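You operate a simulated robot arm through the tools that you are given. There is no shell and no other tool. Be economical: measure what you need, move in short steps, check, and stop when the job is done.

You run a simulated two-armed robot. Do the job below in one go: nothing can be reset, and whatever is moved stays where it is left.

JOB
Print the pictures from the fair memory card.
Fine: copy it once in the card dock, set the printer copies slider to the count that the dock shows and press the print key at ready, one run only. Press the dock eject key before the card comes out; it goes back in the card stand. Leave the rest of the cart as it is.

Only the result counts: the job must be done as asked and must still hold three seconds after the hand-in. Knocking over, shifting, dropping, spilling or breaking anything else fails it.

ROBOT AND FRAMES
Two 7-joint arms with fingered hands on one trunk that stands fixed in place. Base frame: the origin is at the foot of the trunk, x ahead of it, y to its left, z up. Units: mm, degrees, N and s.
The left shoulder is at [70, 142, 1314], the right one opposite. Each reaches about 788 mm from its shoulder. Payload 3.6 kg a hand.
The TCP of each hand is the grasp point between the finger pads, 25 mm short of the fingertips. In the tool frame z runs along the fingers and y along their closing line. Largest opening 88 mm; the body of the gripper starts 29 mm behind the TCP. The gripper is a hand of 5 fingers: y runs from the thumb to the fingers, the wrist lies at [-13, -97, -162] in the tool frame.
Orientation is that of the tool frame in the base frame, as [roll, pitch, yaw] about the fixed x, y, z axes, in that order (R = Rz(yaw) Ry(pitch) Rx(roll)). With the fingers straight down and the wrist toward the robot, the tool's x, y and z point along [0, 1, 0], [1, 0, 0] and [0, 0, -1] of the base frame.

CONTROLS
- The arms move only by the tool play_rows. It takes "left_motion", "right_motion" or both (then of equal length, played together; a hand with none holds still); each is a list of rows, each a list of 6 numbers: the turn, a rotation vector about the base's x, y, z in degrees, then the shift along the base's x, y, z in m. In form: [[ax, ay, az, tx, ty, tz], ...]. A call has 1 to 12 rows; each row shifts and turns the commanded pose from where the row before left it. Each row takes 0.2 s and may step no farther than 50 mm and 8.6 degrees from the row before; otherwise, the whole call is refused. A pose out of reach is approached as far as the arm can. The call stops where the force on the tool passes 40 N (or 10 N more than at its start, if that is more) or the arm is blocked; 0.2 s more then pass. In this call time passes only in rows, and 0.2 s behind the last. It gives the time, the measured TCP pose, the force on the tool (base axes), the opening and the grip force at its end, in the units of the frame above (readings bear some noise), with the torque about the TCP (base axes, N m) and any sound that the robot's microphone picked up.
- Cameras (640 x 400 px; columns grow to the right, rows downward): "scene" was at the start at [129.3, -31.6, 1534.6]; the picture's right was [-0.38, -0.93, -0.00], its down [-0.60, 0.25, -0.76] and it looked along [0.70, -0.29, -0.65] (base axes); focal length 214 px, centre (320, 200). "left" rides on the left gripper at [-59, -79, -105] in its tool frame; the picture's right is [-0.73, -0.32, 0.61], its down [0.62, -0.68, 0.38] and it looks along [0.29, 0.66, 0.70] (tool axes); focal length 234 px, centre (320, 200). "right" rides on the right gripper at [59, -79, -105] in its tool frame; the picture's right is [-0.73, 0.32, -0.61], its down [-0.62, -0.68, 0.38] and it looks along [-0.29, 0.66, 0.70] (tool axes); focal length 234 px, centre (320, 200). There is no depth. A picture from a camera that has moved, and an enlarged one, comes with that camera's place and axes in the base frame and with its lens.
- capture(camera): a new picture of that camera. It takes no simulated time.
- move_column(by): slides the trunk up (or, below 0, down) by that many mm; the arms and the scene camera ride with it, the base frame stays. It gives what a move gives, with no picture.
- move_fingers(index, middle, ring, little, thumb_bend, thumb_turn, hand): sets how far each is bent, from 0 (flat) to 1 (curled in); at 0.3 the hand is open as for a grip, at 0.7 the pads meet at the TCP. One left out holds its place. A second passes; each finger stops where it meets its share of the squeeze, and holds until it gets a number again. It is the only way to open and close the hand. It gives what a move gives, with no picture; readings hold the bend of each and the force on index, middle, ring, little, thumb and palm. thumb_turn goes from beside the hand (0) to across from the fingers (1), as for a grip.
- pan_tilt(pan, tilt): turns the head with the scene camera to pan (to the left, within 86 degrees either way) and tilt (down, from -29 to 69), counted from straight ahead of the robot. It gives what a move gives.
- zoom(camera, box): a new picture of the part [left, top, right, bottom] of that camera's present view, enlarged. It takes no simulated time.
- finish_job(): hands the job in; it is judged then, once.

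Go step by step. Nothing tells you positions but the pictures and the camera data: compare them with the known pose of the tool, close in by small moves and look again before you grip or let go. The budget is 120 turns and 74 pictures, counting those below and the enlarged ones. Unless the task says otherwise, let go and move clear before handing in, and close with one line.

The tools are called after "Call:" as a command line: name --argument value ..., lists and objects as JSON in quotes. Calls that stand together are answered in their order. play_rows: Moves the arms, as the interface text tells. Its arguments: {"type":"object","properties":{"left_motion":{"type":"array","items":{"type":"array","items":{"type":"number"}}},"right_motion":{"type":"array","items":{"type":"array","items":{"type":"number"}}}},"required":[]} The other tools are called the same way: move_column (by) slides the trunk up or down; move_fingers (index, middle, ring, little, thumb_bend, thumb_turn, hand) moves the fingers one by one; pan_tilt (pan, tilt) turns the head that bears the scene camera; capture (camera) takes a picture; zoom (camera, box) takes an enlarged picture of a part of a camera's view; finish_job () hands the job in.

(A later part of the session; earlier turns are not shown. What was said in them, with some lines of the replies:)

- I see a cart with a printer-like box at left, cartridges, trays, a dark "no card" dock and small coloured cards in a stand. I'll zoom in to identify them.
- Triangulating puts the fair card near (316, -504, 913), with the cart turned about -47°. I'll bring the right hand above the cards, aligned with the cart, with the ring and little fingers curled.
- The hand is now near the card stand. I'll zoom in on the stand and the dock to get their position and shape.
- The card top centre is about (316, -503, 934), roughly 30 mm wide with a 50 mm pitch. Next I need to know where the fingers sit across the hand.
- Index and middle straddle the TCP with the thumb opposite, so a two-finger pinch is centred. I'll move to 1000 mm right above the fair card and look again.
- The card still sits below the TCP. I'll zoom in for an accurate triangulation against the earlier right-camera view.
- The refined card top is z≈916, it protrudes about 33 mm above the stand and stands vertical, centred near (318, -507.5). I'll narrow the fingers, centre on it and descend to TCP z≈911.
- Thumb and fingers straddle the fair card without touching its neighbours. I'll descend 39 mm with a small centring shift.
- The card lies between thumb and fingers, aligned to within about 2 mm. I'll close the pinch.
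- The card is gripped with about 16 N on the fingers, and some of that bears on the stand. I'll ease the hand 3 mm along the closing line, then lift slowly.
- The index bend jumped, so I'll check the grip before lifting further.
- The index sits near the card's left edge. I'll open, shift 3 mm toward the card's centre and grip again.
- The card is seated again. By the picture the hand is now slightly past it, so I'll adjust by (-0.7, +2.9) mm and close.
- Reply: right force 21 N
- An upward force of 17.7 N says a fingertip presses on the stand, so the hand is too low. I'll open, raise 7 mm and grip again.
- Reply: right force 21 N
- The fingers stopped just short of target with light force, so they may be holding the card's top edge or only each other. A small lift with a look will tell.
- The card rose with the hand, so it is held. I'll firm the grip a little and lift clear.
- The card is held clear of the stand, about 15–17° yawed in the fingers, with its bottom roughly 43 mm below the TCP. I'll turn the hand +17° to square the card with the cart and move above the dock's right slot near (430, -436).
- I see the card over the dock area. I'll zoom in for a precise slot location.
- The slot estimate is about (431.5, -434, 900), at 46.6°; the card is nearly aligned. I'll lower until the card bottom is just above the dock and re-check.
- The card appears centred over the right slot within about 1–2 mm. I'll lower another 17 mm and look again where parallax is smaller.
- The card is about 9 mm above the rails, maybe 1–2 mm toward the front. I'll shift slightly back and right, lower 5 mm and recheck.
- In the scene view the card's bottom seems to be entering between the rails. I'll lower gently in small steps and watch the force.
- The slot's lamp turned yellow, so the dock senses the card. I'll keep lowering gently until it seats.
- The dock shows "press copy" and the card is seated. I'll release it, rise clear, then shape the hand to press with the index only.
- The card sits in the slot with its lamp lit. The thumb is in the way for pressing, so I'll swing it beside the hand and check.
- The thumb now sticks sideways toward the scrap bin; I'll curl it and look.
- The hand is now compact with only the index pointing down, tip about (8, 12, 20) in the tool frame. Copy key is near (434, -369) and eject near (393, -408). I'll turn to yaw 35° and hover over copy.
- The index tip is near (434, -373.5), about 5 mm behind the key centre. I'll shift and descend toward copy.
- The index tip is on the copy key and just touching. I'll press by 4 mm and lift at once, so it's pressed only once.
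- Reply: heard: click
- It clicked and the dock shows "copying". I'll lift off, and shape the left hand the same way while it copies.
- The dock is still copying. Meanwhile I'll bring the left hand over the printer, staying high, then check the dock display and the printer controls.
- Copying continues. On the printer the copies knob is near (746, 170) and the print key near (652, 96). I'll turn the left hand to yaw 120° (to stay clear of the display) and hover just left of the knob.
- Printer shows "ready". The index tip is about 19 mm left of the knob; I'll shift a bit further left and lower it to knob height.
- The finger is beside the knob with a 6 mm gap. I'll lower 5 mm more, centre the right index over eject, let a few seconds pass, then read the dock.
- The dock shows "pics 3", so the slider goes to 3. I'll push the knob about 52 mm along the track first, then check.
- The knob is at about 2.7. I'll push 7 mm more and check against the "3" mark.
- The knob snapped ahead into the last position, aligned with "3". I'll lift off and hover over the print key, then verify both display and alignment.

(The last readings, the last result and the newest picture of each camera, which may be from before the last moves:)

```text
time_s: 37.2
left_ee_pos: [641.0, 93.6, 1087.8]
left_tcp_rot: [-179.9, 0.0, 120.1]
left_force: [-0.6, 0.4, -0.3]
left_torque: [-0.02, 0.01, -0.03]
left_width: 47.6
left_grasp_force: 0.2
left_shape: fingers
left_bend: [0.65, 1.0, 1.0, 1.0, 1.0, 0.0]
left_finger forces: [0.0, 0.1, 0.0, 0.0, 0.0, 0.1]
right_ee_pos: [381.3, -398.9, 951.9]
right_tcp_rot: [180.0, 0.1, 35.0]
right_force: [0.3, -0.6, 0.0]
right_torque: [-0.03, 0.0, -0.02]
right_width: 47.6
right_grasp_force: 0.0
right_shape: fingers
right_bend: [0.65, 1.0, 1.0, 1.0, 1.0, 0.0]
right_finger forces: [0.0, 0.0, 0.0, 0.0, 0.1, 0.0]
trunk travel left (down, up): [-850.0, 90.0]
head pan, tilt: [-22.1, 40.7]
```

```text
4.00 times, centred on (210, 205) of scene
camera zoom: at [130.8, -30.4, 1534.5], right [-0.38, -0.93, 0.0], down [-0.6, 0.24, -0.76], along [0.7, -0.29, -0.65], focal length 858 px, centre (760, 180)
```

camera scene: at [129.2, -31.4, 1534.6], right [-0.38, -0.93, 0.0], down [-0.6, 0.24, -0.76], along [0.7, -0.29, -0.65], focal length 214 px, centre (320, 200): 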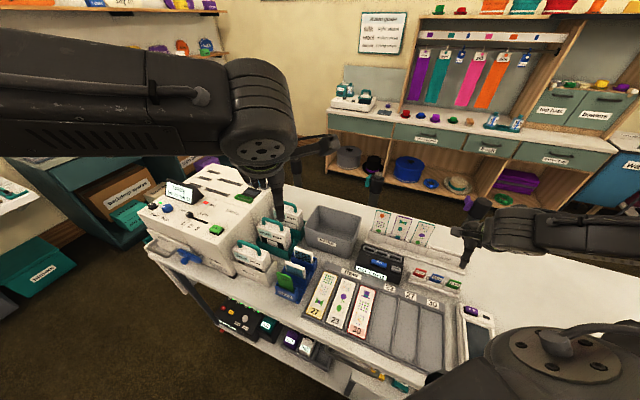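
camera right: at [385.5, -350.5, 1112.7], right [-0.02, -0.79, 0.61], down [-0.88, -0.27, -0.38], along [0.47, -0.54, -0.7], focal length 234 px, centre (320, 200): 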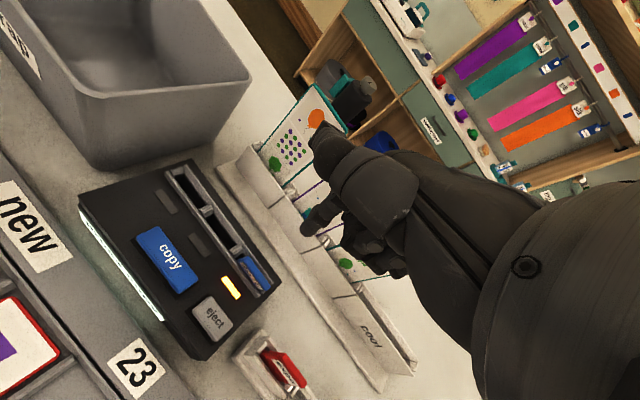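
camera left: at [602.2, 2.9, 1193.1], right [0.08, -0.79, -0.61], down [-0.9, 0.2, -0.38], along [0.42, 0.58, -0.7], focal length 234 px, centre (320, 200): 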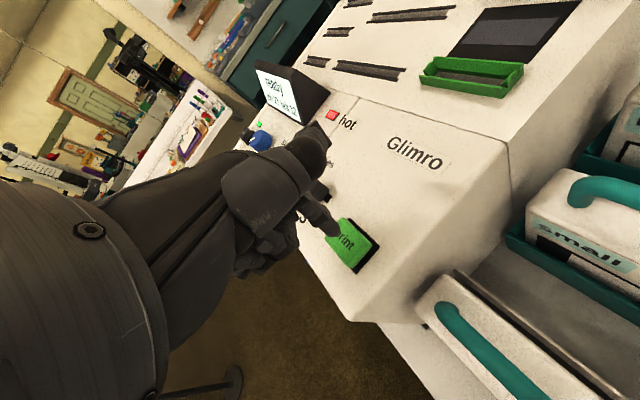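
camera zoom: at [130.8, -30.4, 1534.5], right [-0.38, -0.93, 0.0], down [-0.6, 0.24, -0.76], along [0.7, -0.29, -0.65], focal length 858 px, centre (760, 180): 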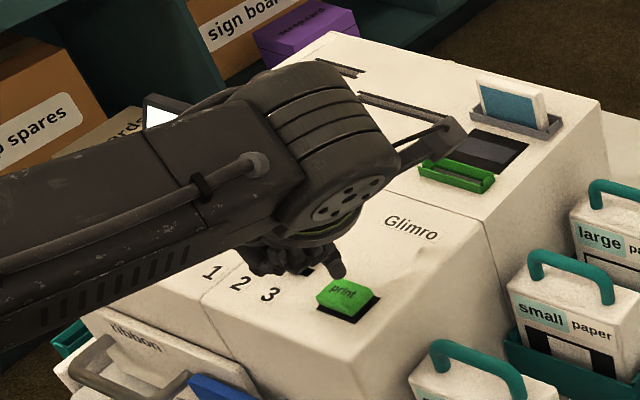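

The print key centre is about (647, 91) and the tip is 6–7 mm past it; the display still reads ready. I'll shift and descend to touch.

Call:
play_rows --left_motion '[[0, 0, 0, -0.0055, -0.005, -0.005], [0, 0, 0, 0, 0, -0.005]]'

Call:
zoom --camera "left" --box '[240, 60, 400, 290]'

```text
time_s: 37.8
left_ee_pos: [633.5, 87.2, 1080.0]
left_tcp_rot: [180.0, 0.0, 120.2]
left_force: [0.4, 0.1, 0.7]
left_torque: [-0.01, 0.0, -0.01]
left_width: 47.7
left_grasp_force: 0.0
left_shape: fingers
left_bend: [0.65, 1.0, 1.0, 1.0, 1.0, 0.0]
left_finger forces: [0.1, 0.0, 0.0, 0.1, 0.1, 0.0]
right_ee_pos: [382.6, -399.4, 952.1]
right_tcp_rot: [180.0, 0.1, 34.9]
right_force: [-0.5, 0.5, -0.8]
right_torque: [-0.02, 0.0, -0.02]
right_width: 47.7
right_grasp_force: 0.1
right_shape: fingers
right_bend: [0.65, 1.0, 1.0, 1.0, 1.0, 0.0]
right_finger forces: [0.0, 0.1, 0.0, 0.1, 0.0, 0.0]
trunk travel left (down, up): [-850.0, 90.0]
head pan, tilt: [-22.1, 40.7]
```

```text
1.74 times, centred on (320, 175) of left
camera zoom: at [595.2, -3.6, 1184.5], right [0.08, -0.79, -0.61], down [-0.9, 0.2, -0.38], along [0.42, 0.58, -0.7], focal length 407 px, centre (320, 244)
```

zoom: 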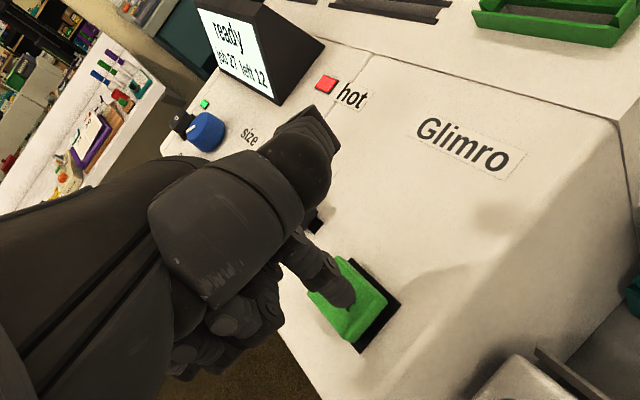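

The tip is over the key; the display reads ready, with the job number now 27. I'll press down in small steps.

Call:
play_rows --left_motion '[[0, 0, 0, 0, 0, -0.003], [0, 0, 0, 0, 0, -0.003]]'

```text
time_s: 38.4
left_ee_pos: [633.1, 87.9, 1073.8]
left_tcp_rot: [-180.0, 0.1, 120.1]
left_force: [0.4, 0.0, 0.6]
left_torque: [-0.01, -0.02, -0.04]
left_width: 47.3
left_grasp_force: 0.2
left_shape: fingers
left_bend: [0.65, 1.0, 1.0, 1.0, 1.0, 0.0]
left_finger forces: [1.1, 0.0, 0.1, 0.1, 0.1, 0.0]
right_ee_pos: [381.0, -398.5, 952.6]
right_tcp_rot: [-180.0, 0.0, 35.0]
right_force: [-0.4, 0.5, 1.1]
right_torque: [0.04, 0.01, 0.02]
right_width: 47.7
right_grasp_force: 0.1
right_shape: fingers
right_bend: [0.65, 1.0, 1.0, 1.0, 1.0, 0.0]
right_finger forces: [0.0, 0.1, 0.0, 0.1, 0.1, 0.1]
trunk travel left (down, up): [-850.0, 90.0]
head pan, tilt: [-22.1, 40.7]
```

The index has just touched (about 1 N). I'll press a little further.

Call:
play_rows --left_motion '[[0, 0, 0, 0, 0, -0.003]]'

```text
time_s: 38.8
left_ee_pos: [633.4, 87.1, 1070.8]
left_tcp_rot: [179.8, 0.0, 120.1]
left_force: [1.5, -0.3, 3.1]
left_torque: [-0.02, -0.06, 0.01]
left_width: 47.6
left_grasp_force: 1.2
left_shape: fingers
left_bend: [0.65, 1.0, 1.0, 1.0, 1.0, 0.0]
left_finger forces: [2.4, 0.0, 0.1, 0.0, 0.0, 0.0]
right_ee_pos: [381.0, -398.7, 953.1]
right_tcp_rot: [-180.0, 0.0, 34.9]
right_force: [-0.2, -0.3, -0.4]
right_torque: [-0.03, -0.01, 0.02]
right_width: 48.0
right_grasp_force: 0.0
right_shape: fingers
right_bend: [0.65, 1.0, 1.0, 1.0, 1.0, 0.0]
right_finger forces: [0.0, 0.0, 0.1, 0.0, 0.0, 0.0]
trunk travel left (down, up): [-850.0, 90.0]
head pan, tilt: [-22.1, 40.7]
heard: click
```

It clicked. I'll lift the left hand well clear and look at the display.

Call:
play_rows --left_motion '[[0, 0, 0, 0, 0, 0.02], [0, 0, 0, 0, 0, 0.04], [0, 0, 0, -0.01, 0, 0.045], [0, 0, 0, -0.02, 0, 0.04]]'

Call:
zoom --camera "left" --box '[220, 100, 460, 300]'

```text
time_s: 39.8
left_ee_pos: [602.7, 85.6, 1220.1]
left_tcp_rot: [179.9, 0.0, 120.1]
left_force: [0.4, -0.4, 0.0]
left_torque: [0.02, -0.01, -0.01]
left_width: 47.7
left_grasp_force: 0.1
left_shape: fingers
left_bend: [0.65, 1.0, 1.0, 1.0, 1.0, 0.0]
left_finger forces: [0.1, 0.0, 0.1, 0.0, 0.1, 0.0]
right_ee_pos: [379.6, -400.4, 953.2]
right_tcp_rot: [179.9, -0.1, 35.0]
right_force: [-0.2, -0.1, 0.0]
right_torque: [0.0, -0.02, 0.01]
right_width: 47.7
right_grasp_force: 0.0
right_shape: fingers
right_bend: [0.65, 1.0, 1.0, 1.0, 1.0, 0.0]
right_finger forces: [0.0, 0.0, 0.0, 0.1, 0.0, 0.1]
trunk travel left (down, up): [-850.0, 90.0]
head pan, tilt: [-22.1, 40.7]
```

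```text
2.00 times, centred on (340, 200) of left
camera zoom: at [563.9, -4.9, 1323.7], right [0.08, -0.79, -0.61], down [-0.9, 0.2, -0.38], along [0.42, 0.58, -0.7], focal length 468 px, centre (280, 200)
```

zoom: 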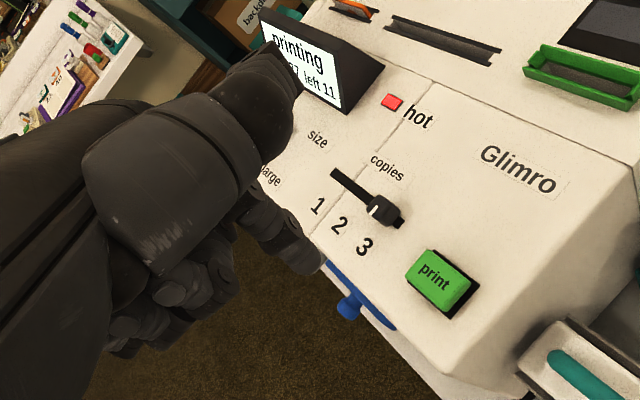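

It prints (left 11) with the knob at 3. Now the right index presses the dock's eject key.

Call:
play_rows --right_motion '[[0, 0, 0, 0, 0.0005, -0.012], [0, 0, 0, 0, 0, -0.004]]'

Call:
zoom --camera "right" --box '[180, 160, 360, 290]'

```text
time_s: 40.4
left_ee_pos: [605.0, 85.5, 1219.4]
left_tcp_rot: [179.9, -0.1, 120.1]
left_force: [0.0, -0.6, 1.0]
left_torque: [-0.01, 0.01, -0.02]
left_width: 47.4
left_grasp_force: 0.0
left_shape: fingers
left_bend: [0.65, 1.0, 1.0, 1.0, 1.0, 0.0]
left_finger forces: [0.0, 0.0, 0.1, 0.1, 0.0, 0.0]
right_ee_pos: [380.3, -400.4, 936.2]
right_tcp_rot: [-180.0, 0.0, 35.0]
right_force: [0.7, -0.3, -0.7]
right_torque: [0.0, 0.02, 0.0]
right_width: 47.8
right_grasp_force: 0.1
right_shape: fingers
right_bend: [0.65, 1.0, 1.0, 1.0, 1.0, 0.0]
right_finger forces: [0.0, 0.0, 0.1, 0.1, 0.0, 0.0]
trunk travel left (down, up): [-850.0, 90.0]
head pan, tilt: [-22.1, 40.7]
```

```text
3.08 times, centred on (270, 225) of right
camera zoom: at [382.3, -301.7, 1041.1], right [-0.41, -0.68, 0.61], down [-0.9, 0.2, -0.38], along [0.14, -0.7, -0.7], focal length 720 px, centre (474, 123)
```

zoom: 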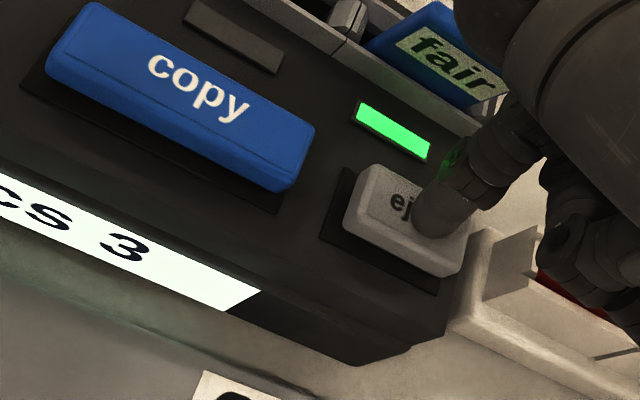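

The index tip is on the eject key. I'll press in small steps.

Call:
play_rows --right_motion '[[0, 0, 0, 0, 0, -0.003], [0, 0, 0, 0, 0, -0.002]]'

```text
time_s: 41.0
left_ee_pos: [603.9, 86.0, 1218.2]
left_tcp_rot: [179.9, 0.1, 120.1]
left_force: [0.8, 0.4, -0.8]
left_torque: [0.0, -0.03, 0.02]
left_width: 47.4
left_grasp_force: 0.1
left_shape: fingers
left_bend: [0.65, 1.0, 1.0, 1.0, 1.0, 0.0]
left_finger forces: [0.0, 0.0, 0.0, 0.1, 0.0, 0.0]
right_ee_pos: [381.7, -399.1, 931.7]
right_tcp_rot: [180.0, 0.1, 35.0]
right_force: [0.3, -1.6, 4.1]
right_torque: [-0.09, -0.09, -0.04]
right_width: 47.2
right_grasp_force: 2.4
right_shape: fingers
right_bend: [0.65, 1.0, 1.0, 1.0, 1.0, 0.0]
right_finger forces: [4.8, 0.0, 0.0, 0.0, 0.1, 0.0]
trunk travel left (down, up): [-850.0, 90.0]
head pan, tilt: [-22.1, 40.7]
heard: click
```

It clicked. I'll lift, reopen the hand for the pinch and return above the card at the same pose as when it was released.

Call:
play_rows --right_motion '[[0, 0, 0, 0, 0, 0.038], [0, 0, 0, 0, 0, 0.04], [0, 0, 7.4, 0.0125, -0.0094, 0], [0, 0, 7.4, 0.0125, -0.0094, 0], [0, 0, 7.4, 0.0125, -0.0094, 0], [0, 0, 7.4, 0.0125, -0.0094, 0]]'

Call:
move_fingers --hand "right" --thumb_bend 0.3 --thumb_turn 0.98 --index 0.5 --middle 0.5

Call:
move_fingers --hand "right" --thumb_bend 0.5

Call:
capture --camera "right"

```text
time_s: 42.4
left_ee_pos: [605.3, 85.1, 1218.0]
left_tcp_rot: [-179.9, -0.1, 120.2]
left_force: [0.1, -0.9, 0.6]
left_torque: [0.04, 0.02, 0.0]
left_width: 47.7
left_grasp_force: 0.0
left_shape: fingers
left_bend: [0.65, 1.0, 1.0, 1.0, 1.0, 0.0]
left_finger forces: [0.1, 0.0, 0.0, 0.1, 0.0, 0.0]
right_ee_pos: [431.0, -440.2, 1007.9]
right_tcp_rot: [179.9, 0.0, 64.7]
right_force: [1.2, -0.5, 0.2]
right_torque: [0.0, -0.01, -0.02]
right_width: 47.6
right_grasp_force: 0.1
right_shape: fingers
right_bend: [0.65, 1.0, 1.0, 1.0, 1.0, 0.0]
right_finger forces: [0.0, 0.1, 0.0, 0.0, 0.0, 0.0]
trunk travel left (down, up): [-850.0, 90.0]
head pan, tilt: [-22.1, 40.7]
```

```text
time_s: 43.4
left_ee_pos: [605.2, 86.5, 1219.1]
left_tcp_rot: [-180.0, 0.0, 120.1]
left_force: [-1.0, -0.3, 0.4]
left_torque: [0.04, -0.03, -0.01]
left_width: 47.7
left_grasp_force: 0.0
left_shape: fingers
left_bend: [0.65, 1.0, 1.0, 1.0, 1.0, 0.0]
left_finger forces: [0.0, 0.0, 0.0, 0.0, 0.1, 0.0]
right_ee_pos: [430.7, -436.7, 1007.9]
right_tcp_rot: [-180.0, 0.0, 64.6]
right_force: [0.0, -0.7, -0.1]
right_torque: [0.01, 0.01, 0.03]
right_width: 62.9
right_grasp_force: 0.1
right_shape: fingers
right_bend: [0.5, 0.5, 1.0, 1.0, 0.3, 0.95]
right_finger forces: [0.1, 0.1, 0.1, 0.1, 0.0, 0.1]
trunk travel left (down, up): [-850.0, 90.0]
head pan, tilt: [-22.1, 40.7]
```

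```text
time_s: 44.4
left_ee_pos: [604.9, 84.7, 1218.0]
left_tcp_rot: [180.0, 0.1, 120.0]
left_force: [1.1, -1.5, -0.4]
left_torque: [0.01, -0.02, -0.03]
left_width: 47.6
left_grasp_force: 0.0
left_shape: fingers
left_bend: [0.65, 1.0, 1.0, 1.0, 1.0, 0.0]
left_finger forces: [0.1, 0.1, 0.0, 0.0, 0.0, 0.0]
right_ee_pos: [431.2, -438.1, 1008.4]
right_tcp_rot: [-179.9, -0.1, 64.5]
right_force: [-0.1, -0.3, 0.5]
right_torque: [0.02, -0.02, 0.0]
right_width: 41.7
right_grasp_force: 0.0
right_shape: fingers
right_bend: [0.5, 0.5, 1.0, 1.0, 0.5, 0.98]
right_finger forces: [0.0, 0.0, 0.1, 0.0, 0.0, 0.1]
trunk travel left (down, up): [-850.0, 90.0]
head pan, tilt: [-22.1, 40.7]
```

```text
11 pictures are left
camera right: at [383.3, -351.4, 1112.8], right [-0.02, -0.79, 0.61], down [-0.88, -0.27, -0.38], along [0.47, -0.54, -0.7], focal length 234 px, centre (320, 200)
```

right: 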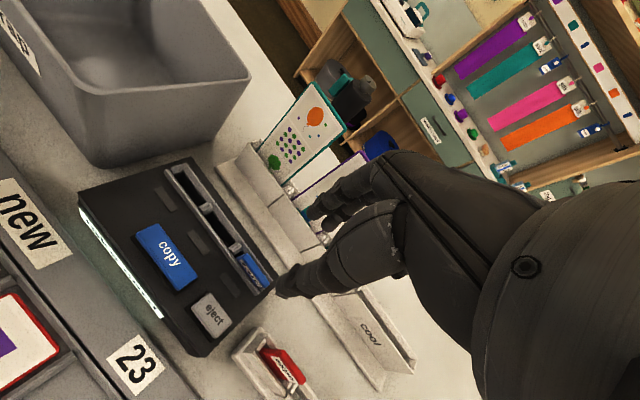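

The lamp is off, so the card is ejected. I'll descend to the release pose (correcting the commanded drift) and pinch the card.

Call:
play_rows --right_motion '[[0, 0, 0, 0.0014, -0.0005, -0.03], [0, 0, 0, 0, 0, -0.03], [0, 0, 0, 0, 0, -0.012], [0, 0, 0, 0, 0, -0.006]]'

Call:
move_fingers --hand "right" --index 0.76 --middle 0.76 --thumb_bend 0.75

Call:
play_rows --right_motion '[[0, 0, 0, 0, 0, 0.01], [0, 0, 0, 0, 0, 0.02], [0, 0, 0, 0, 0, 0.025], [0, 0, 0, 0, 0, 0.025]]'

Call:
zoom --camera "right" --box '[180, 160, 360, 310]'

```text
time_s: 45.4
left_ee_pos: [604.5, 85.5, 1217.7]
left_tcp_rot: [-179.9, 0.0, 120.0]
left_force: [-0.4, 0.1, 0.9]
left_torque: [-0.01, 0.03, 0.04]
left_width: 47.7
left_grasp_force: 0.1
left_shape: fingers
left_bend: [0.65, 1.0, 1.0, 1.0, 1.0, 0.0]
left_finger forces: [0.1, 0.0, 0.0, 0.0, 0.0, 0.0]
right_ee_pos: [430.6, -439.0, 931.5]
right_tcp_rot: [-180.0, 0.0, 64.5]
right_force: [0.4, 0.6, -0.1]
right_torque: [0.02, -0.02, -0.01]
right_width: 41.6
right_grasp_force: 0.0
right_shape: fingers
right_bend: [0.5, 0.5, 1.0, 1.0, 0.5, 0.98]
right_finger forces: [0.0, 0.1, 0.1, 0.0, 0.1, 0.1]
trunk travel left (down, up): [-850.0, 90.0]
head pan, tilt: [-22.1, 40.7]
```

```text
time_s: 46.4
left_ee_pos: [605.2, 85.7, 1218.3]
left_tcp_rot: [-179.9, 0.0, 120.1]
left_force: [-0.7, 0.5, -0.1]
left_torque: [-0.04, -0.01, -0.02]
left_width: 47.9
left_grasp_force: 0.2
left_shape: fingers
left_bend: [0.65, 1.0, 1.0, 1.0, 1.0, 0.0]
left_finger forces: [0.0, 0.1, 0.1, 0.0, 0.0, 0.1]
right_ee_pos: [431.4, -438.9, 933.1]
right_tcp_rot: [-180.0, 0.0, 64.5]
right_force: [-1.4, 0.5, -0.7]
right_torque: [0.01, 0.05, -0.02]
right_width: 0.0
right_grasp_force: 7.9
right_shape: fingers
right_bend: [0.74, 0.75, 1.0, 1.0, 0.68, 0.99]
right_finger forces: [5.2, 2.2, 0.0, 0.0, 8.5, 0.1]
trunk travel left (down, up): [-850.0, 90.0]
head pan, tilt: [-22.1, 40.7]
```

```text
time_s: 47.4
left_ee_pos: [603.9, 86.5, 1218.7]
left_tcp_rot: [-179.9, 0.0, 120.1]
left_force: [0.3, 0.5, 0.2]
left_torque: [-0.01, 0.01, 0.01]
left_width: 47.8
left_grasp_force: 0.0
left_shape: fingers
left_bend: [0.65, 1.0, 1.0, 1.0, 1.0, 0.0]
left_finger forces: [0.0, 0.0, 0.0, 0.0, 0.1, 0.0]
right_ee_pos: [432.3, -439.0, 1011.1]
right_tcp_rot: [179.9, 0.0, 64.6]
right_force: [0.1, 0.0, -0.6]
right_torque: [0.05, 0.0, -0.01]
right_width: 0.0
right_grasp_force: 8.7
right_shape: fingers
right_bend: [0.75, 0.75, 1.0, 1.0, 0.68, 0.99]
right_finger forces: [5.3, 3.3, 0.0, 0.1, 8.6, 0.0]
trunk travel left (down, up): [-850.0, 90.0]
head pan, tilt: [-22.1, 40.7]
```

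```text
2.67 times, centred on (270, 235) of right
camera zoom: at [384.7, -351.9, 1116.0], right [-0.02, -0.79, 0.61], down [-0.88, -0.27, -0.38], along [0.47, -0.54, -0.7], focal length 624 px, centre (453, 107)
```

zoom: 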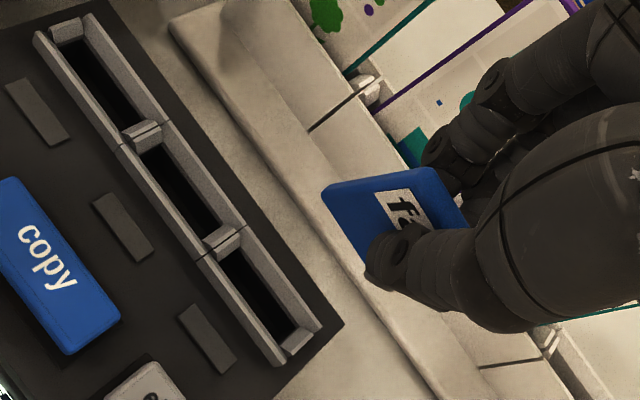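

The card is out, but it has swung about 17° in its own plane in the grip. I'll roll the hand about the card's normal to level it and move above the fair compartment.

Call:
play_rows --right_motion '[[-6.1, 5.8, 0, 0, 0, 0.01], [-6.1, 5.8, 0, 0, 0, 0], [0, 0, 0, -0.037, -0.0229, 0], [0, 0, 0, -0.037, -0.0229, 0], [0, 0, 0, -0.0374, -0.0229, -0.01]]'

Call:
zoom --camera "right" --box '[160, 160, 370, 320]'

```text
time_s: 48.6
left_ee_pos: [605.2, 86.8, 1218.7]
left_tcp_rot: [179.9, 0.1, 120.2]
left_force: [0.5, -0.3, 0.5]
left_torque: [-0.02, 0.01, -0.03]
left_width: 47.6
left_grasp_force: 0.1
left_shape: fingers
left_bend: [0.65, 1.0, 1.0, 1.0, 1.0, 0.0]
left_finger forces: [0.1, 0.0, 0.0, 0.0, 0.0, 0.0]
right_ee_pos: [319.3, -504.6, 1009.2]
right_tcp_rot: [-174.6, 16.0, 65.3]
right_force: [0.5, 0.0, 0.0]
right_torque: [-0.03, -0.04, 0.05]
right_width: 0.0
right_grasp_force: 8.6
right_shape: fingers
right_bend: [0.75, 0.75, 1.0, 1.0, 0.68, 0.99]
right_finger forces: [5.3, 2.5, 0.1, 0.0, 7.9, 0.0]
trunk travel left (down, up): [-850.0, 90.0]
head pan, tilt: [-22.1, 40.7]
```

```text
2.50 times, centred on (265, 240) of right
camera zoom: at [292.7, -396.7, 1100.0], right [0.12, -0.65, 0.75], down [-0.94, -0.33, -0.13], along [0.33, -0.69, -0.65], focal length 585 px, centre (458, 100)
```

zoom: 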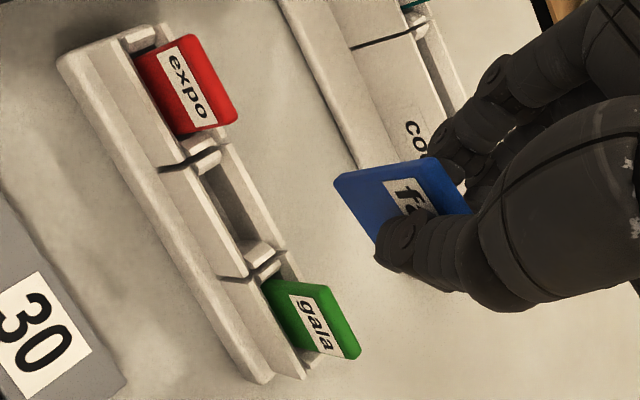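

The card now looks slightly over-rotated compared with expo and gala. I'll take a closer look before inserting.

Call:
zoom --camera "right" --box '[260, 170, 350, 230]'

Call:
zoom --camera "scene" --box '[410, 220, 490, 290]'

```text
6.67 times, centred on (305, 200) of right
camera zoom: at [292.7, -396.7, 1100.0], right [0.12, -0.65, 0.75], down [-0.94, -0.33, -0.13], along [0.33, -0.69, -0.65], focal length 1561 px, centre (420, 200)
```

zoom: 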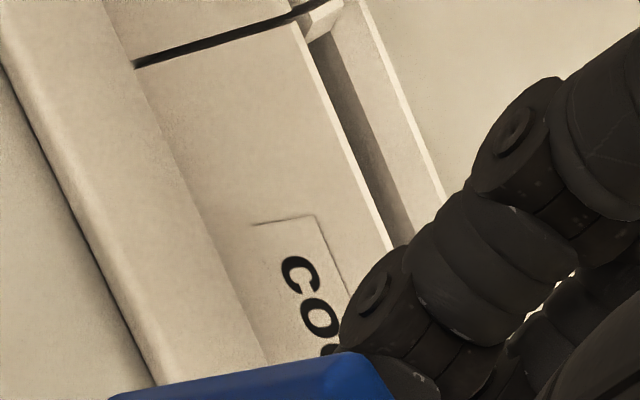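

```text
5.71 times, centred on (450, 255) of scene
camera zoom: at [129.4, -31.0, 1534.5], right [-0.38, -0.93, 0.0], down [-0.6, 0.24, -0.76], along [0.7, -0.29, -0.65], focal length 1226 px, centre (-423, -114)
```

zoom: 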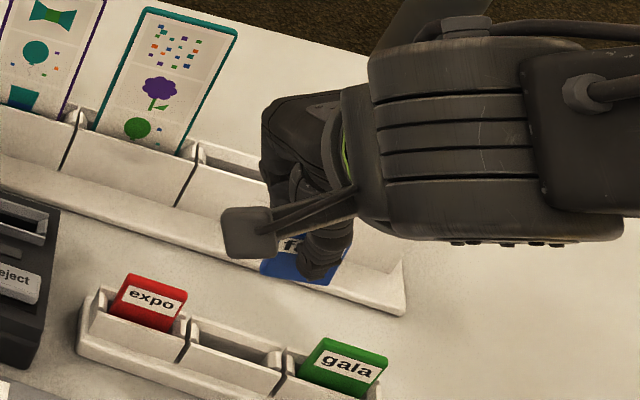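

The wrong patch, but its edge slope plus the scene view both say about 4.5° over-rotated. I'll roll back 4.5°, shift about (+1.6, -4.3) mm, and lower until the card is just above the compartment.

Call:
play_rows --right_motion '[[3.26, -3.1, 0, 0.0016, -0.0043, -0.02], [0, 0, 0, 0, 0, -0.025], [0, 0, 0, 0, 0, -0.019]]'

Call:
zoom --camera "right" --box '[220, 170, 370, 280]'

```text
time_s: 49.4
left_ee_pos: [605.2, 84.1, 1218.6]
left_tcp_rot: [180.0, 0.0, 120.1]
left_force: [0.6, -0.6, -0.6]
left_torque: [-0.02, 0.02, 0.0]
left_width: 47.5
left_grasp_force: 0.1
left_shape: fingers
left_bend: [0.65, 1.0, 1.0, 1.0, 1.0, 0.0]
left_finger forces: [0.1, 0.0, 0.1, 0.0, 0.0, 0.0]
right_ee_pos: [323.0, -510.0, 943.9]
right_tcp_rot: [-176.1, 11.6, 65.0]
right_force: [0.1, 0.5, -0.5]
right_torque: [0.01, 0.01, -0.05]
right_width: 0.1
right_grasp_force: 8.1
right_shape: fingers
right_bend: [0.75, 0.75, 1.0, 1.0, 0.68, 0.99]
right_finger forces: [5.3, 2.7, 0.1, 0.1, 8.0, 0.1]
trunk travel left (down, up): [-850.0, 90.0]
head pan, tilt: [-22.1, 40.7]
```

```text
3.64 times, centred on (295, 225) of right
camera zoom: at [290.4, -407.7, 1039.3], right [0.08, -0.69, 0.72], down [-0.93, -0.32, -0.2], along [0.37, -0.65, -0.66], focal length 852 px, centre (411, 109)
```

zoom: 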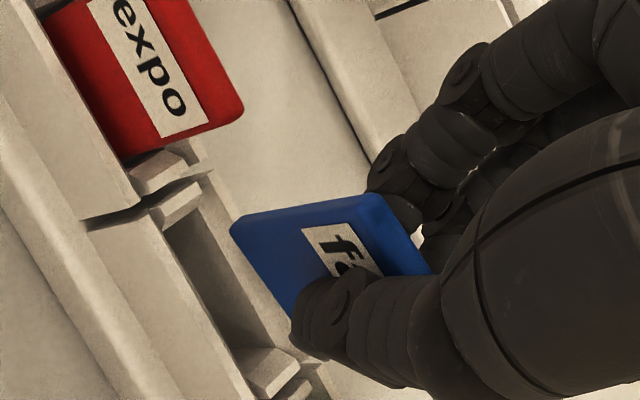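

The card is upright but yawed about 9° from the compartment's 45° line. I'll turn -8.5°, shift slightly and lower 8 mm, then check.

Call:
play_rows --right_motion '[[0, 0, -8.5, -0.0012, 0.0014, -0.004], [0, 0, 0, 0, 0, -0.004]]'

Call:
zoom --camera "right" --box '[220, 170, 370, 280]'

```text
time_s: 50.0
left_ee_pos: [605.2, 85.5, 1218.6]
left_tcp_rot: [180.0, 0.0, 120.0]
left_force: [-0.3, 0.1, -0.1]
left_torque: [-0.03, 0.01, 0.01]
left_width: 47.5
left_grasp_force: 0.1
left_shape: fingers
left_bend: [0.65, 1.0, 1.0, 1.0, 1.0, 0.0]
left_finger forces: [0.1, 0.0, 0.0, 0.0, 0.1, 0.0]
right_ee_pos: [322.3, -509.7, 937.3]
right_tcp_rot: [-176.1, 11.9, 56.6]
right_force: [-0.1, 1.1, -0.3]
right_torque: [-0.02, 0.04, 0.0]
right_width: 0.3
right_grasp_force: 7.4
right_shape: fingers
right_bend: [0.75, 0.75, 1.0, 1.0, 0.68, 0.99]
right_finger forces: [5.5, 2.7, 0.1, 0.1, 8.0, 0.1]
trunk travel left (down, up): [-850.0, 90.0]
head pan, tilt: [-22.1, 40.7]
```

```text
3.64 times, centred on (295, 225) of right
camera zoom: at [305.5, -403.4, 1033.1], right [-0.02, -0.69, 0.72], down [-0.96, -0.18, -0.2], along [0.27, -0.7, -0.66], focal length 852 px, centre (411, 109)
```

zoom: 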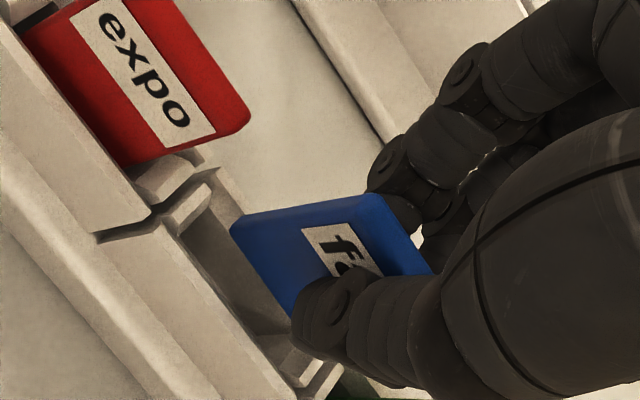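

The card is parallel to the compartment and within about 1 mm. I'll lower in small steps, watching the force.

Call:
play_rows --right_motion '[[0, 0, 0, 0.0005, 0.0008, -0.003], [0, 0, 0, 0, 0, -0.003], [0, 0, 0, 0, 0, -0.003]]'

Call:
zoom --camera "right" --box '[230, 180, 340, 270]'

```text
time_s: 50.8
left_ee_pos: [603.3, 85.7, 1217.5]
left_tcp_rot: [-179.9, 0.0, 120.1]
left_force: [0.2, 0.5, 0.0]
left_torque: [0.0, -0.01, -0.04]
left_width: 47.5
left_grasp_force: 0.0
left_shape: fingers
left_bend: [0.65, 1.0, 1.0, 1.0, 1.0, 0.0]
left_finger forces: [0.0, 0.1, 0.0, 0.1, 0.0, 0.0]
right_ee_pos: [322.6, -508.3, 930.8]
right_tcp_rot: [-176.1, 11.7, 56.5]
right_force: [-0.6, 1.2, 1.2]
right_torque: [0.03, 0.01, 0.03]
right_width: 0.0
right_grasp_force: 8.6
right_shape: fingers
right_bend: [0.75, 0.75, 1.0, 1.0, 0.68, 0.99]
right_finger forces: [5.1, 2.8, 0.0, 0.1, 8.5, 0.1]
trunk travel left (down, up): [-850.0, 90.0]
head pan, tilt: [-22.1, 40.7]
```

```text
4.44 times, centred on (285, 225) of right
camera zoom: at [305.7, -402.0, 1025.9], right [-0.02, -0.69, 0.72], down [-0.96, -0.18, -0.2], along [0.27, -0.7, -0.66], focal length 1041 px, centre (476, 89)
```

zoom: 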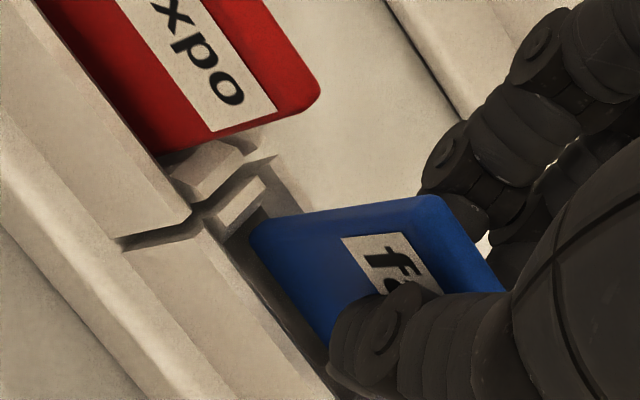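

The card's bottom lies between the compartment walls, right of the separator. I'll continue lowering gently.

Call:
play_rows --right_motion '[[0, 0, 0, 0, 0, -0.003], [0, 0, 0, 0, 0, -0.002]]'

```text
time_s: 51.4
left_ee_pos: [604.5, 84.7, 1217.8]
left_tcp_rot: [-180.0, 0.0, 120.1]
left_force: [-0.3, -0.4, -0.8]
left_torque: [-0.03, -0.01, 0.03]
left_width: 47.6
left_grasp_force: 0.1
left_shape: fingers
left_bend: [0.65, 1.0, 1.0, 1.0, 1.0, 0.0]
left_finger forces: [0.1, 0.1, 0.0, 0.0, 0.1, 0.1]
right_ee_pos: [322.0, -508.4, 926.4]
right_tcp_rot: [-176.2, 11.7, 56.5]
right_force: [-0.4, 0.2, 0.6]
right_torque: [0.05, 0.01, 0.02]
right_width: 0.0
right_grasp_force: 8.1
right_shape: fingers
right_bend: [0.75, 0.75, 1.0, 1.0, 0.68, 0.99]
right_finger forces: [4.8, 3.1, 0.0, 0.1, 8.5, 0.0]
trunk travel left (down, up): [-850.0, 90.0]
head pan, tilt: [-22.1, 40.7]
```

No resistance, so I'll keep lowering.

Call:
play_rows --right_motion '[[0, 0, 0, 0, 0, -0.002], [0, 0, 0, 0, 0, -0.002]]'

```text
time_s: 52.0
left_ee_pos: [605.1, 85.1, 1217.6]
left_tcp_rot: [-179.9, 0.1, 120.2]
left_force: [0.0, -0.1, -0.3]
left_torque: [0.0, 0.01, -0.01]
left_width: 47.6
left_grasp_force: 0.1
left_shape: fingers
left_bend: [0.65, 1.0, 1.0, 1.0, 1.0, 0.0]
left_finger forces: [0.0, 0.0, 0.0, 0.0, 0.1, 0.0]
right_ee_pos: [321.7, -510.1, 921.6]
right_tcp_rot: [-176.2, 11.7, 56.5]
right_force: [-0.1, 1.0, -0.1]
right_torque: [0.02, 0.04, -0.03]
right_width: 0.0
right_grasp_force: 8.0
right_shape: fingers
right_bend: [0.75, 0.75, 1.0, 1.0, 0.68, 0.99]
right_finger forces: [4.7, 2.9, 0.1, 0.0, 8.5, 0.1]
trunk travel left (down, up): [-850.0, 90.0]
head pan, tilt: [-22.1, 40.7]
```

Call:
play_rows --right_motion '[[0, 0, 0, 0, 0, -0.002], [0, 0, 0, 0, 0, -0.001]]'

Call:
zoom --camera "right" --box '[230, 180, 340, 270]'

```text
time_s: 52.6
left_ee_pos: [604.9, 85.5, 1218.7]
left_tcp_rot: [180.0, 0.0, 120.2]
left_force: [-0.2, 0.7, -1.2]
left_torque: [0.01, 0.01, -0.04]
left_width: 47.3
left_grasp_force: 0.1
left_shape: fingers
left_bend: [0.65, 1.0, 1.0, 1.0, 1.0, 0.0]
left_finger forces: [0.0, 0.0, 0.0, 0.0, 0.0, 0.0]
right_ee_pos: [323.0, -509.0, 918.3]
right_tcp_rot: [-176.1, 11.7, 56.5]
right_force: [-0.3, 0.8, 0.8]
right_torque: [0.03, 0.02, 0.02]
right_width: 0.0
right_grasp_force: 8.2
right_shape: fingers
right_bend: [0.75, 0.75, 1.0, 1.0, 0.68, 0.99]
right_finger forces: [4.8, 3.1, 0.1, 0.1, 8.6, 0.0]
trunk travel left (down, up): [-850.0, 90.0]
head pan, tilt: [-22.1, 40.7]
```

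```text
4.44 times, centred on (285, 225) of right
camera zoom: at [305.6, -403.2, 1013.9], right [-0.02, -0.69, 0.72], down [-0.96, -0.18, -0.2], along [0.27, -0.7, -0.66], focal length 1041 px, centre (476, 89)
```

zoom: 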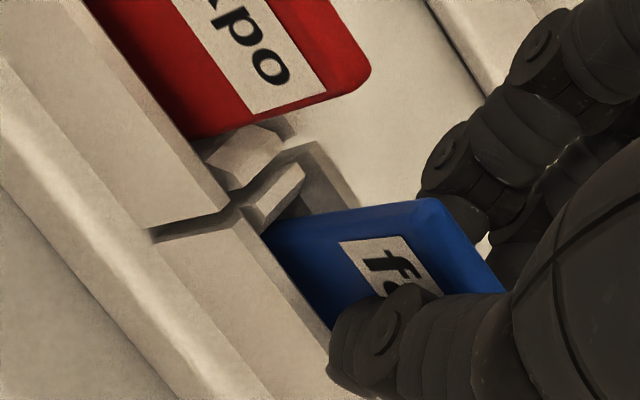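

The card is inside the compartment. A few millimetres more until it bottoms.

Call:
play_rows --right_motion '[[0, 0, 0, 0, 0, -0.002], [0, 0, 0, 0, 0, -0.002]]'

```text
time_s: 53.2
left_ee_pos: [604.2, 86.4, 1217.8]
left_tcp_rot: [180.0, -0.1, 120.1]
left_force: [-0.3, 0.1, 0.4]
left_torque: [0.01, -0.01, 0.02]
left_width: 47.3
left_grasp_force: 0.1
left_shape: fingers
left_bend: [0.65, 1.0, 1.0, 1.0, 1.0, 0.0]
left_finger forces: [0.1, 0.0, 0.0, 0.0, 0.1, 0.0]
right_ee_pos: [320.9, -508.0, 914.1]
right_tcp_rot: [-176.2, 11.8, 56.5]
right_force: [-0.6, 0.0, 1.7]
right_torque: [0.0, -0.02, 0.01]
right_width: 0.1
right_grasp_force: 9.2
right_shape: fingers
right_bend: [0.75, 0.75, 1.0, 1.0, 0.68, 0.99]
right_finger forces: [5.9, 2.9, 0.0, 0.1, 8.7, 0.0]
trunk travel left (down, up): [-850.0, 90.0]
head pan, tilt: [-22.1, 40.7]
```

Contact seems to begin; one last small step to confirm.

Call:
play_rows --right_motion '[[0, 0, 0, 0, 0, -0.0015]]'

```text
time_s: 53.6
left_ee_pos: [604.3, 85.3, 1217.8]
left_tcp_rot: [-180.0, 0.1, 120.1]
left_force: [-0.8, 0.5, 0.4]
left_torque: [-0.03, 0.0, -0.04]
left_width: 47.6
left_grasp_force: 0.1
left_shape: fingers
left_bend: [0.65, 1.0, 1.0, 1.0, 1.0, 0.0]
left_finger forces: [0.0, 0.0, 0.0, 0.0, 0.0, 0.0]
right_ee_pos: [320.2, -509.2, 912.7]
right_tcp_rot: [-176.3, 11.8, 56.4]
right_force: [-2.2, -1.0, 6.8]
right_torque: [0.0, 0.01, 0.03]
right_width: 0.2
right_grasp_force: 9.4
right_shape: fingers
right_bend: [0.75, 0.76, 1.0, 1.0, 0.68, 0.99]
right_finger forces: [7.3, 2.7, 0.0, 0.1, 9.3, 0.0]
trunk travel left (down, up): [-850.0, 90.0]
head pan, tilt: [-22.1, 40.7]
```

It is seated (6.8 N). I'll release and rise straight up, then look.

Call:
move_fingers --hand "right" --index 0.58 --middle 0.58 --thumb_bend 0.55

Call:
play_rows --right_motion '[[0, 0, 0, 0, 0, 0.015], [0, 0, 0, 0, 0, 0.03], [0, 0, 0, 0, 0, 0.045], [0, 0, 0, 0, 0, 0.045]]'

Call:
zoom --camera "right" --box '[80, 100, 330, 320]'

```text
time_s: 54.6
left_ee_pos: [603.4, 86.7, 1218.3]
left_tcp_rot: [180.0, 0.1, 120.1]
left_force: [0.6, -0.2, 0.1]
left_torque: [0.02, 0.04, -0.02]
left_width: 47.8
left_grasp_force: 0.1
left_shape: fingers
left_bend: [0.65, 1.0, 1.0, 1.0, 1.0, 0.0]
left_finger forces: [0.0, 0.0, 0.1, 0.0, 0.0, 0.1]
right_ee_pos: [321.0, -507.0, 912.5]
right_tcp_rot: [-176.3, 11.8, 56.5]
right_force: [-4.7, 3.6, 4.7]
right_torque: [0.11, 0.13, -0.01]
right_width: 14.6
right_grasp_force: 3.8
right_shape: fingers
right_bend: [0.69, 0.57, 1.0, 1.0, 0.55, 0.99]
right_finger forces: [7.7, 0.0, 0.0, 0.0, 0.0, 0.0]
trunk travel left (down, up): [-850.0, 90.0]
head pan, tilt: [-22.1, 40.7]
```

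```text
time_s: 55.6
left_ee_pos: [605.2, 87.3, 1218.7]
left_tcp_rot: [-179.9, 0.1, 120.1]
left_force: [-1.1, 0.6, -0.5]
left_torque: [-0.04, 0.02, -0.01]
left_width: 47.5
left_grasp_force: 0.1
left_shape: fingers
left_bend: [0.65, 1.0, 1.0, 1.0, 1.0, 0.0]
left_finger forces: [0.0, 0.0, 0.1, 0.0, 0.1, 0.0]
right_ee_pos: [320.2, -506.1, 1049.2]
right_tcp_rot: [-176.2, 11.8, 56.4]
right_force: [0.6, 0.4, 0.0]
right_torque: [-0.04, 0.02, 0.0]
right_width: 27.9
right_grasp_force: 0.0
right_shape: fingers
right_bend: [0.57, 0.57, 1.0, 1.0, 0.55, 0.99]
right_finger forces: [0.0, 0.0, 0.1, 0.0, 0.1, 0.0]
trunk travel left (down, up): [-850.0, 90.0]
head pan, tilt: [-22.1, 40.7]
```

```text
1.82 times, centred on (205, 210) of right
camera zoom: at [303.5, -400.8, 1144.2], right [-0.02, -0.69, 0.72], down [-0.96, -0.18, -0.2], along [0.27, -0.7, -0.66], focal length 426 px, centre (529, 182)
```

zoom: 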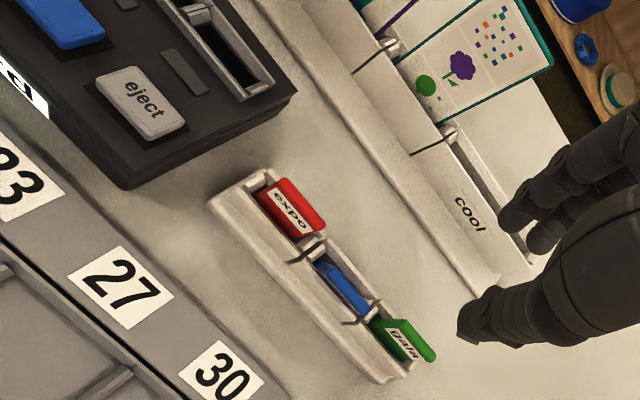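

The fair card is in its compartment, but its label looks hidden. I'll take one close view to judge whether it is seated properly.

Call:
zoom --camera "right" --box '[155, 160, 260, 260]'

```text
4.00 times, centred on (208, 210) of right
camera zoom: at [303.5, -400.8, 1144.2], right [-0.02, -0.69, 0.72], down [-0.96, -0.18, -0.2], along [0.27, -0.7, -0.66], focal length 937 px, centre (770, 160)
```

zoom: 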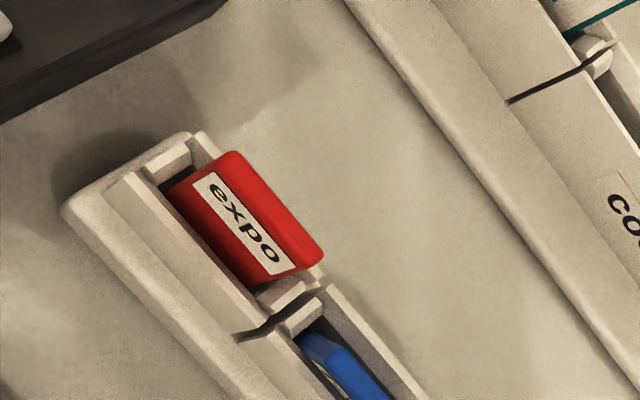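

The card is in its compartment, but it seems to lean forward by ~20° (seen edge-on), unlike its neighbours. I'll square up the hand, close the fingers and stage in front of the stand to nudge its top gently back.

Call:
move_fingers --hand "right" --index 0.72 --middle 0.72 --thumb_bend 0.72

Call:
play_rows --right_motion '[[3.8, -4.9, 0, -0.008, 0.007, 0], [3.8, -4.9, 0, -0.009, 0.0075, 0], [0, 0, -5.7, -0.009, 0.0075, 0], [0, 0, -5.7, -0.008, 0.0075, 0], [0, 0, 0, 0, 0, -0.045], [0, 0, 0, 0, 0, -0.04]]'

```text
time_s: 56.6
left_ee_pos: [604.1, 85.9, 1218.0]
left_tcp_rot: [179.9, 0.0, 120.1]
left_force: [0.3, 0.0, 0.5]
left_torque: [-0.01, 0.02, 0.01]
left_width: 47.7
left_grasp_force: 0.0
left_shape: fingers
left_bend: [0.65, 1.0, 1.0, 1.0, 1.0, 0.0]
left_finger forces: [0.0, 0.0, 0.0, 0.1, 0.0, 0.0]
right_ee_pos: [320.4, -508.2, 1048.4]
right_tcp_rot: [-176.1, 11.7, 56.5]
right_force: [0.8, -0.7, -0.3]
right_torque: [0.02, -0.03, 0.0]
right_width: 0.0
right_grasp_force: 0.0
right_shape: fingers
right_bend: [0.72, 0.72, 1.0, 1.0, 0.71, 1.0]
right_finger forces: [0.1, 0.0, 0.0, 0.0, 0.0, 0.0]
trunk travel left (down, up): [-850.0, 90.0]
head pan, tilt: [-22.1, 40.7]
```

```text
time_s: 58.0
left_ee_pos: [605.3, 83.0, 1217.5]
left_tcp_rot: [-180.0, 0.0, 120.0]
left_force: [-0.3, -1.0, -0.2]
left_torque: [0.01, 0.0, 0.04]
left_width: 47.8
left_grasp_force: 0.0
left_shape: fingers
left_bend: [0.65, 1.0, 1.0, 1.0, 1.0, 0.0]
left_finger forces: [0.0, 0.1, 0.0, 0.0, 0.0, 0.0]
right_ee_pos: [288.3, -478.8, 961.1]
right_tcp_rot: [180.0, 0.0, 44.7]
right_force: [1.2, 0.5, 0.2]
right_torque: [-0.01, -0.04, 0.02]
right_width: 0.0
right_grasp_force: 0.1
right_shape: fingers
right_bend: [0.72, 0.72, 1.0, 1.0, 0.71, 1.0]
right_finger forces: [0.0, 0.0, 0.0, 0.1, 0.0, 0.0]
trunk travel left (down, up): [-850.0, 90.0]
head pan, tilt: [-22.1, 40.7]
```

The hand is level and squared. I'll lower to tip z≈898 (above the stand wall) and approach the card's front slowly.

Call:
play_rows --right_motion '[[0, 0, 0, 0, 0, -0.025], [0, 0, 0, 0, 0, -0.013], [0, 0, 0, 0.0035, -0.0035, 0], [0, 0, 0, 0.0035, -0.0035, 0], [0, 0, 0, 0.0035, -0.0035, 0], [0, 0, 0, 0.0025, -0.0025, 0]]'

```text
time_s: 59.4
left_ee_pos: [605.0, 84.9, 1218.1]
left_tcp_rot: [179.9, -0.1, 120.1]
left_force: [-0.1, 0.6, 0.1]
left_torque: [0.0, -0.01, -0.01]
left_width: 47.6
left_grasp_force: 0.1
left_shape: fingers
left_bend: [0.65, 1.0, 1.0, 1.0, 1.0, 0.0]
left_finger forces: [0.0, 0.1, 0.1, 0.1, 0.1, 0.0]
right_ee_pos: [301.0, -491.1, 925.7]
right_tcp_rot: [179.9, 0.0, 44.7]
right_force: [0.7, 0.1, -0.3]
right_torque: [0.0, -0.02, 0.0]
right_width: 0.2
right_grasp_force: 0.0
right_shape: fingers
right_bend: [0.72, 0.72, 1.0, 1.0, 0.71, 1.0]
right_finger forces: [0.1, 0.0, 0.0, 0.0, 0.0, 0.1]
trunk travel left (down, up): [-850.0, 90.0]
head pan, tilt: [-22.1, 40.7]
```

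No contact yet. I'll continue in 3 mm steps.

Call:
play_rows --right_motion '[[0, 0, 0, 0.002, -0.002, 0], [0, 0, 0, 0.002, -0.002, 0]]'

Call:
play_rows --right_motion '[[0, 0, 0, 0.002, -0.002, 0]]'

Call:
play_rows --right_motion '[[0, 0, 0, 0.0015, -0.0015, 0]]'

```text
time_s: 60.0
left_ee_pos: [604.0, 85.2, 1218.6]
left_tcp_rot: [179.9, -0.1, 120.2]
left_force: [-0.1, -0.2, 0.3]
left_torque: [-0.03, -0.01, 0.03]
left_width: 47.6
left_grasp_force: 0.0
left_shape: fingers
left_bend: [0.65, 1.0, 1.0, 1.0, 1.0, 0.0]
left_finger forces: [0.0, 0.0, 0.1, 0.0, 0.1, 0.1]
right_ee_pos: [304.0, -496.5, 924.8]
right_tcp_rot: [180.0, 0.0, 44.7]
right_force: [0.1, -0.3, 0.1]
right_torque: [-0.03, 0.0, 0.04]
right_width: 0.0
right_grasp_force: 0.0
right_shape: fingers
right_bend: [0.72, 0.72, 1.0, 1.0, 0.71, 1.0]
right_finger forces: [0.0, 0.0, 0.1, 0.1, 0.1, 0.1]
trunk travel left (down, up): [-850.0, 90.0]
head pan, tilt: [-22.1, 40.7]
```

```text
time_s: 60.4
left_ee_pos: [604.3, 86.5, 1216.9]
left_tcp_rot: [179.9, 0.0, 120.1]
left_force: [-1.4, -0.2, -0.3]
left_torque: [0.01, 0.01, -0.01]
left_width: 47.5
left_grasp_force: 0.1
left_shape: fingers
left_bend: [0.65, 1.0, 1.0, 1.0, 1.0, 0.0]
left_finger forces: [0.0, 0.0, 0.0, 0.0, 0.0, 0.0]
right_ee_pos: [306.9, -497.8, 926.0]
right_tcp_rot: [179.8, 0.0, 44.8]
right_force: [-1.1, 1.5, 0.2]
right_torque: [0.01, 0.01, -0.06]
right_width: 0.0
right_grasp_force: 0.5
right_shape: fingers
right_bend: [0.72, 0.72, 1.0, 1.0, 0.71, 1.0]
right_finger forces: [0.0, 1.3, 0.1, 0.0, 0.0, 0.0]
trunk travel left (down, up): [-850.0, 90.0]
head pan, tilt: [-22.1, 40.7]
```

```text
time_s: 60.8
left_ee_pos: [604.2, 87.0, 1218.5]
left_tcp_rot: [180.0, 0.1, 120.1]
left_force: [-0.9, 0.2, 0.8]
left_torque: [0.0, -0.01, 0.04]
left_width: 47.6
left_grasp_force: 0.0
left_shape: fingers
left_bend: [0.65, 1.0, 1.0, 1.0, 1.0, 0.0]
left_finger forces: [0.0, 0.0, 0.0, 0.0, 0.0, 0.1]
right_ee_pos: [308.5, -498.9, 926.0]
right_tcp_rot: [179.9, 0.0, 44.7]
right_force: [-2.1, 2.7, 1.8]
right_torque: [-0.02, 0.03, -0.04]
right_width: 0.0
right_grasp_force: 1.0
right_shape: fingers
right_bend: [0.72, 0.72, 1.0, 1.0, 0.71, 1.0]
right_finger forces: [0.0, 2.4, 0.1, 0.0, 0.0, 0.0]
trunk travel left (down, up): [-850.0, 90.0]
head pan, tilt: [-22.1, 40.7]
```

I have contact at about 3 N. One more small step to see whether it yields.

Call:
play_rows --right_motion '[[0, 0, 0, 0.001, -0.001, 0]]'

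```text
time_s: 61.2
left_ee_pos: [604.3, 85.7, 1218.2]
left_tcp_rot: [180.0, 0.2, 120.2]
left_force: [0.1, 0.5, -0.3]
left_torque: [-0.03, -0.02, -0.01]
left_width: 47.6
left_grasp_force: 0.1
left_shape: fingers
left_bend: [0.65, 1.0, 1.0, 1.0, 1.0, 0.0]
left_finger forces: [0.0, 0.0, 0.0, 0.0, 0.0, 0.0]
right_ee_pos: [307.8, -500.3, 926.9]
right_tcp_rot: [179.9, 0.1, 44.8]
right_force: [-2.8, 2.8, 1.9]
right_torque: [-0.03, 0.0, -0.07]
right_width: 0.1
right_grasp_force: 2.1
right_shape: fingers
right_bend: [0.72, 0.73, 1.0, 1.0, 0.71, 1.0]
right_finger forces: [0.0, 4.2, 0.0, 0.0, 0.0, 0.1]
trunk travel left (down, up): [-850.0, 90.0]
head pan, tilt: [-22.1, 40.7]
```

The push force keeps rising, so the card is bearing against its rest; I stop here. I'll back off, rise clear of the view and take the last picture.

Call:
play_rows --right_motion '[[0, 0, 0, -0.006, 0.006, 0], [0, 0, 0, -0.012, 0.012, 0], [0, 0, 0, -0.005, 0.005, 0.04], [0, 0, 0, 0, 0, 0.045], [0, 0, 0, -0.03, -0.03, 0.02], [0, 0, 0, -0.03, -0.03, 0.02], [0, 0, 0, -0.03, -0.03, 0.01], [0, 0, 0, -0.03, -0.03, 0]]'

Call:
zoom --camera "scene" --box '[350, 210, 510, 310]'

```text
time_s: 63.0
left_ee_pos: [603.8, 84.6, 1217.9]
left_tcp_rot: [179.9, 0.0, 120.1]
left_force: [0.9, -0.8, -0.2]
left_torque: [-0.03, 0.03, 0.02]
left_width: 47.4
left_grasp_force: 0.1
left_shape: fingers
left_bend: [0.65, 1.0, 1.0, 1.0, 1.0, 0.0]
left_finger forces: [0.1, 0.0, 0.1, 0.0, 0.0, 0.0]
right_ee_pos: [162.7, -599.1, 1061.7]
right_tcp_rot: [179.9, -0.2, 44.7]
right_force: [0.9, -1.1, -0.4]
right_torque: [0.0, 0.01, 0.01]
right_width: 0.0
right_grasp_force: 0.1
right_shape: fingers
right_bend: [0.72, 0.72, 1.0, 1.0, 0.71, 1.0]
right_finger forces: [0.0, 0.0, 0.0, 0.0, 0.1, 0.0]
trunk travel left (down, up): [-850.0, 90.0]
head pan, tilt: [-22.1, 40.7]
```

```text
4.00 times, centred on (430, 260) of scene
camera zoom: at [127.6, -32.3, 1534.7], right [-0.38, -0.93, 0.0], down [-0.6, 0.25, -0.76], along [0.7, -0.28, -0.65], focal length 858 px, centre (-120, -40)
```

zoom: 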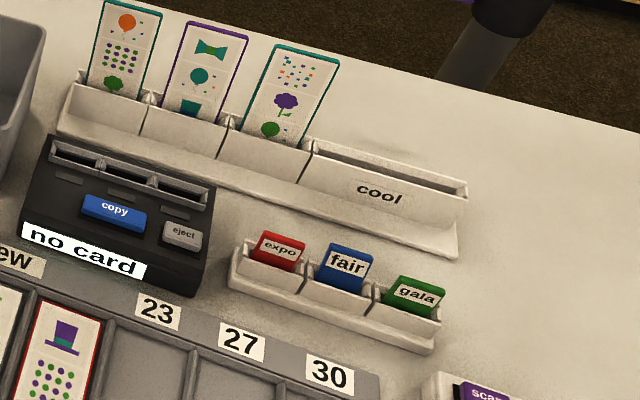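

The fair card is upright in its own compartment with the label showing. The dock reads "no card", the stand and neighbours haven't moved, and both hands are clear, so I'm handing in.

Call:
finish_job

```text
The job is handed in.
```

The fair card was copied once (the dock showed "pics 3") and printed in one run with the copies slider at 3. I pressed print while the display read ready, and the dock's eject key before taking the card out. The card is back in its compartment in the stand, standing nearly upright. When I last checked the printer it was still printing; I didn't see the run finish.
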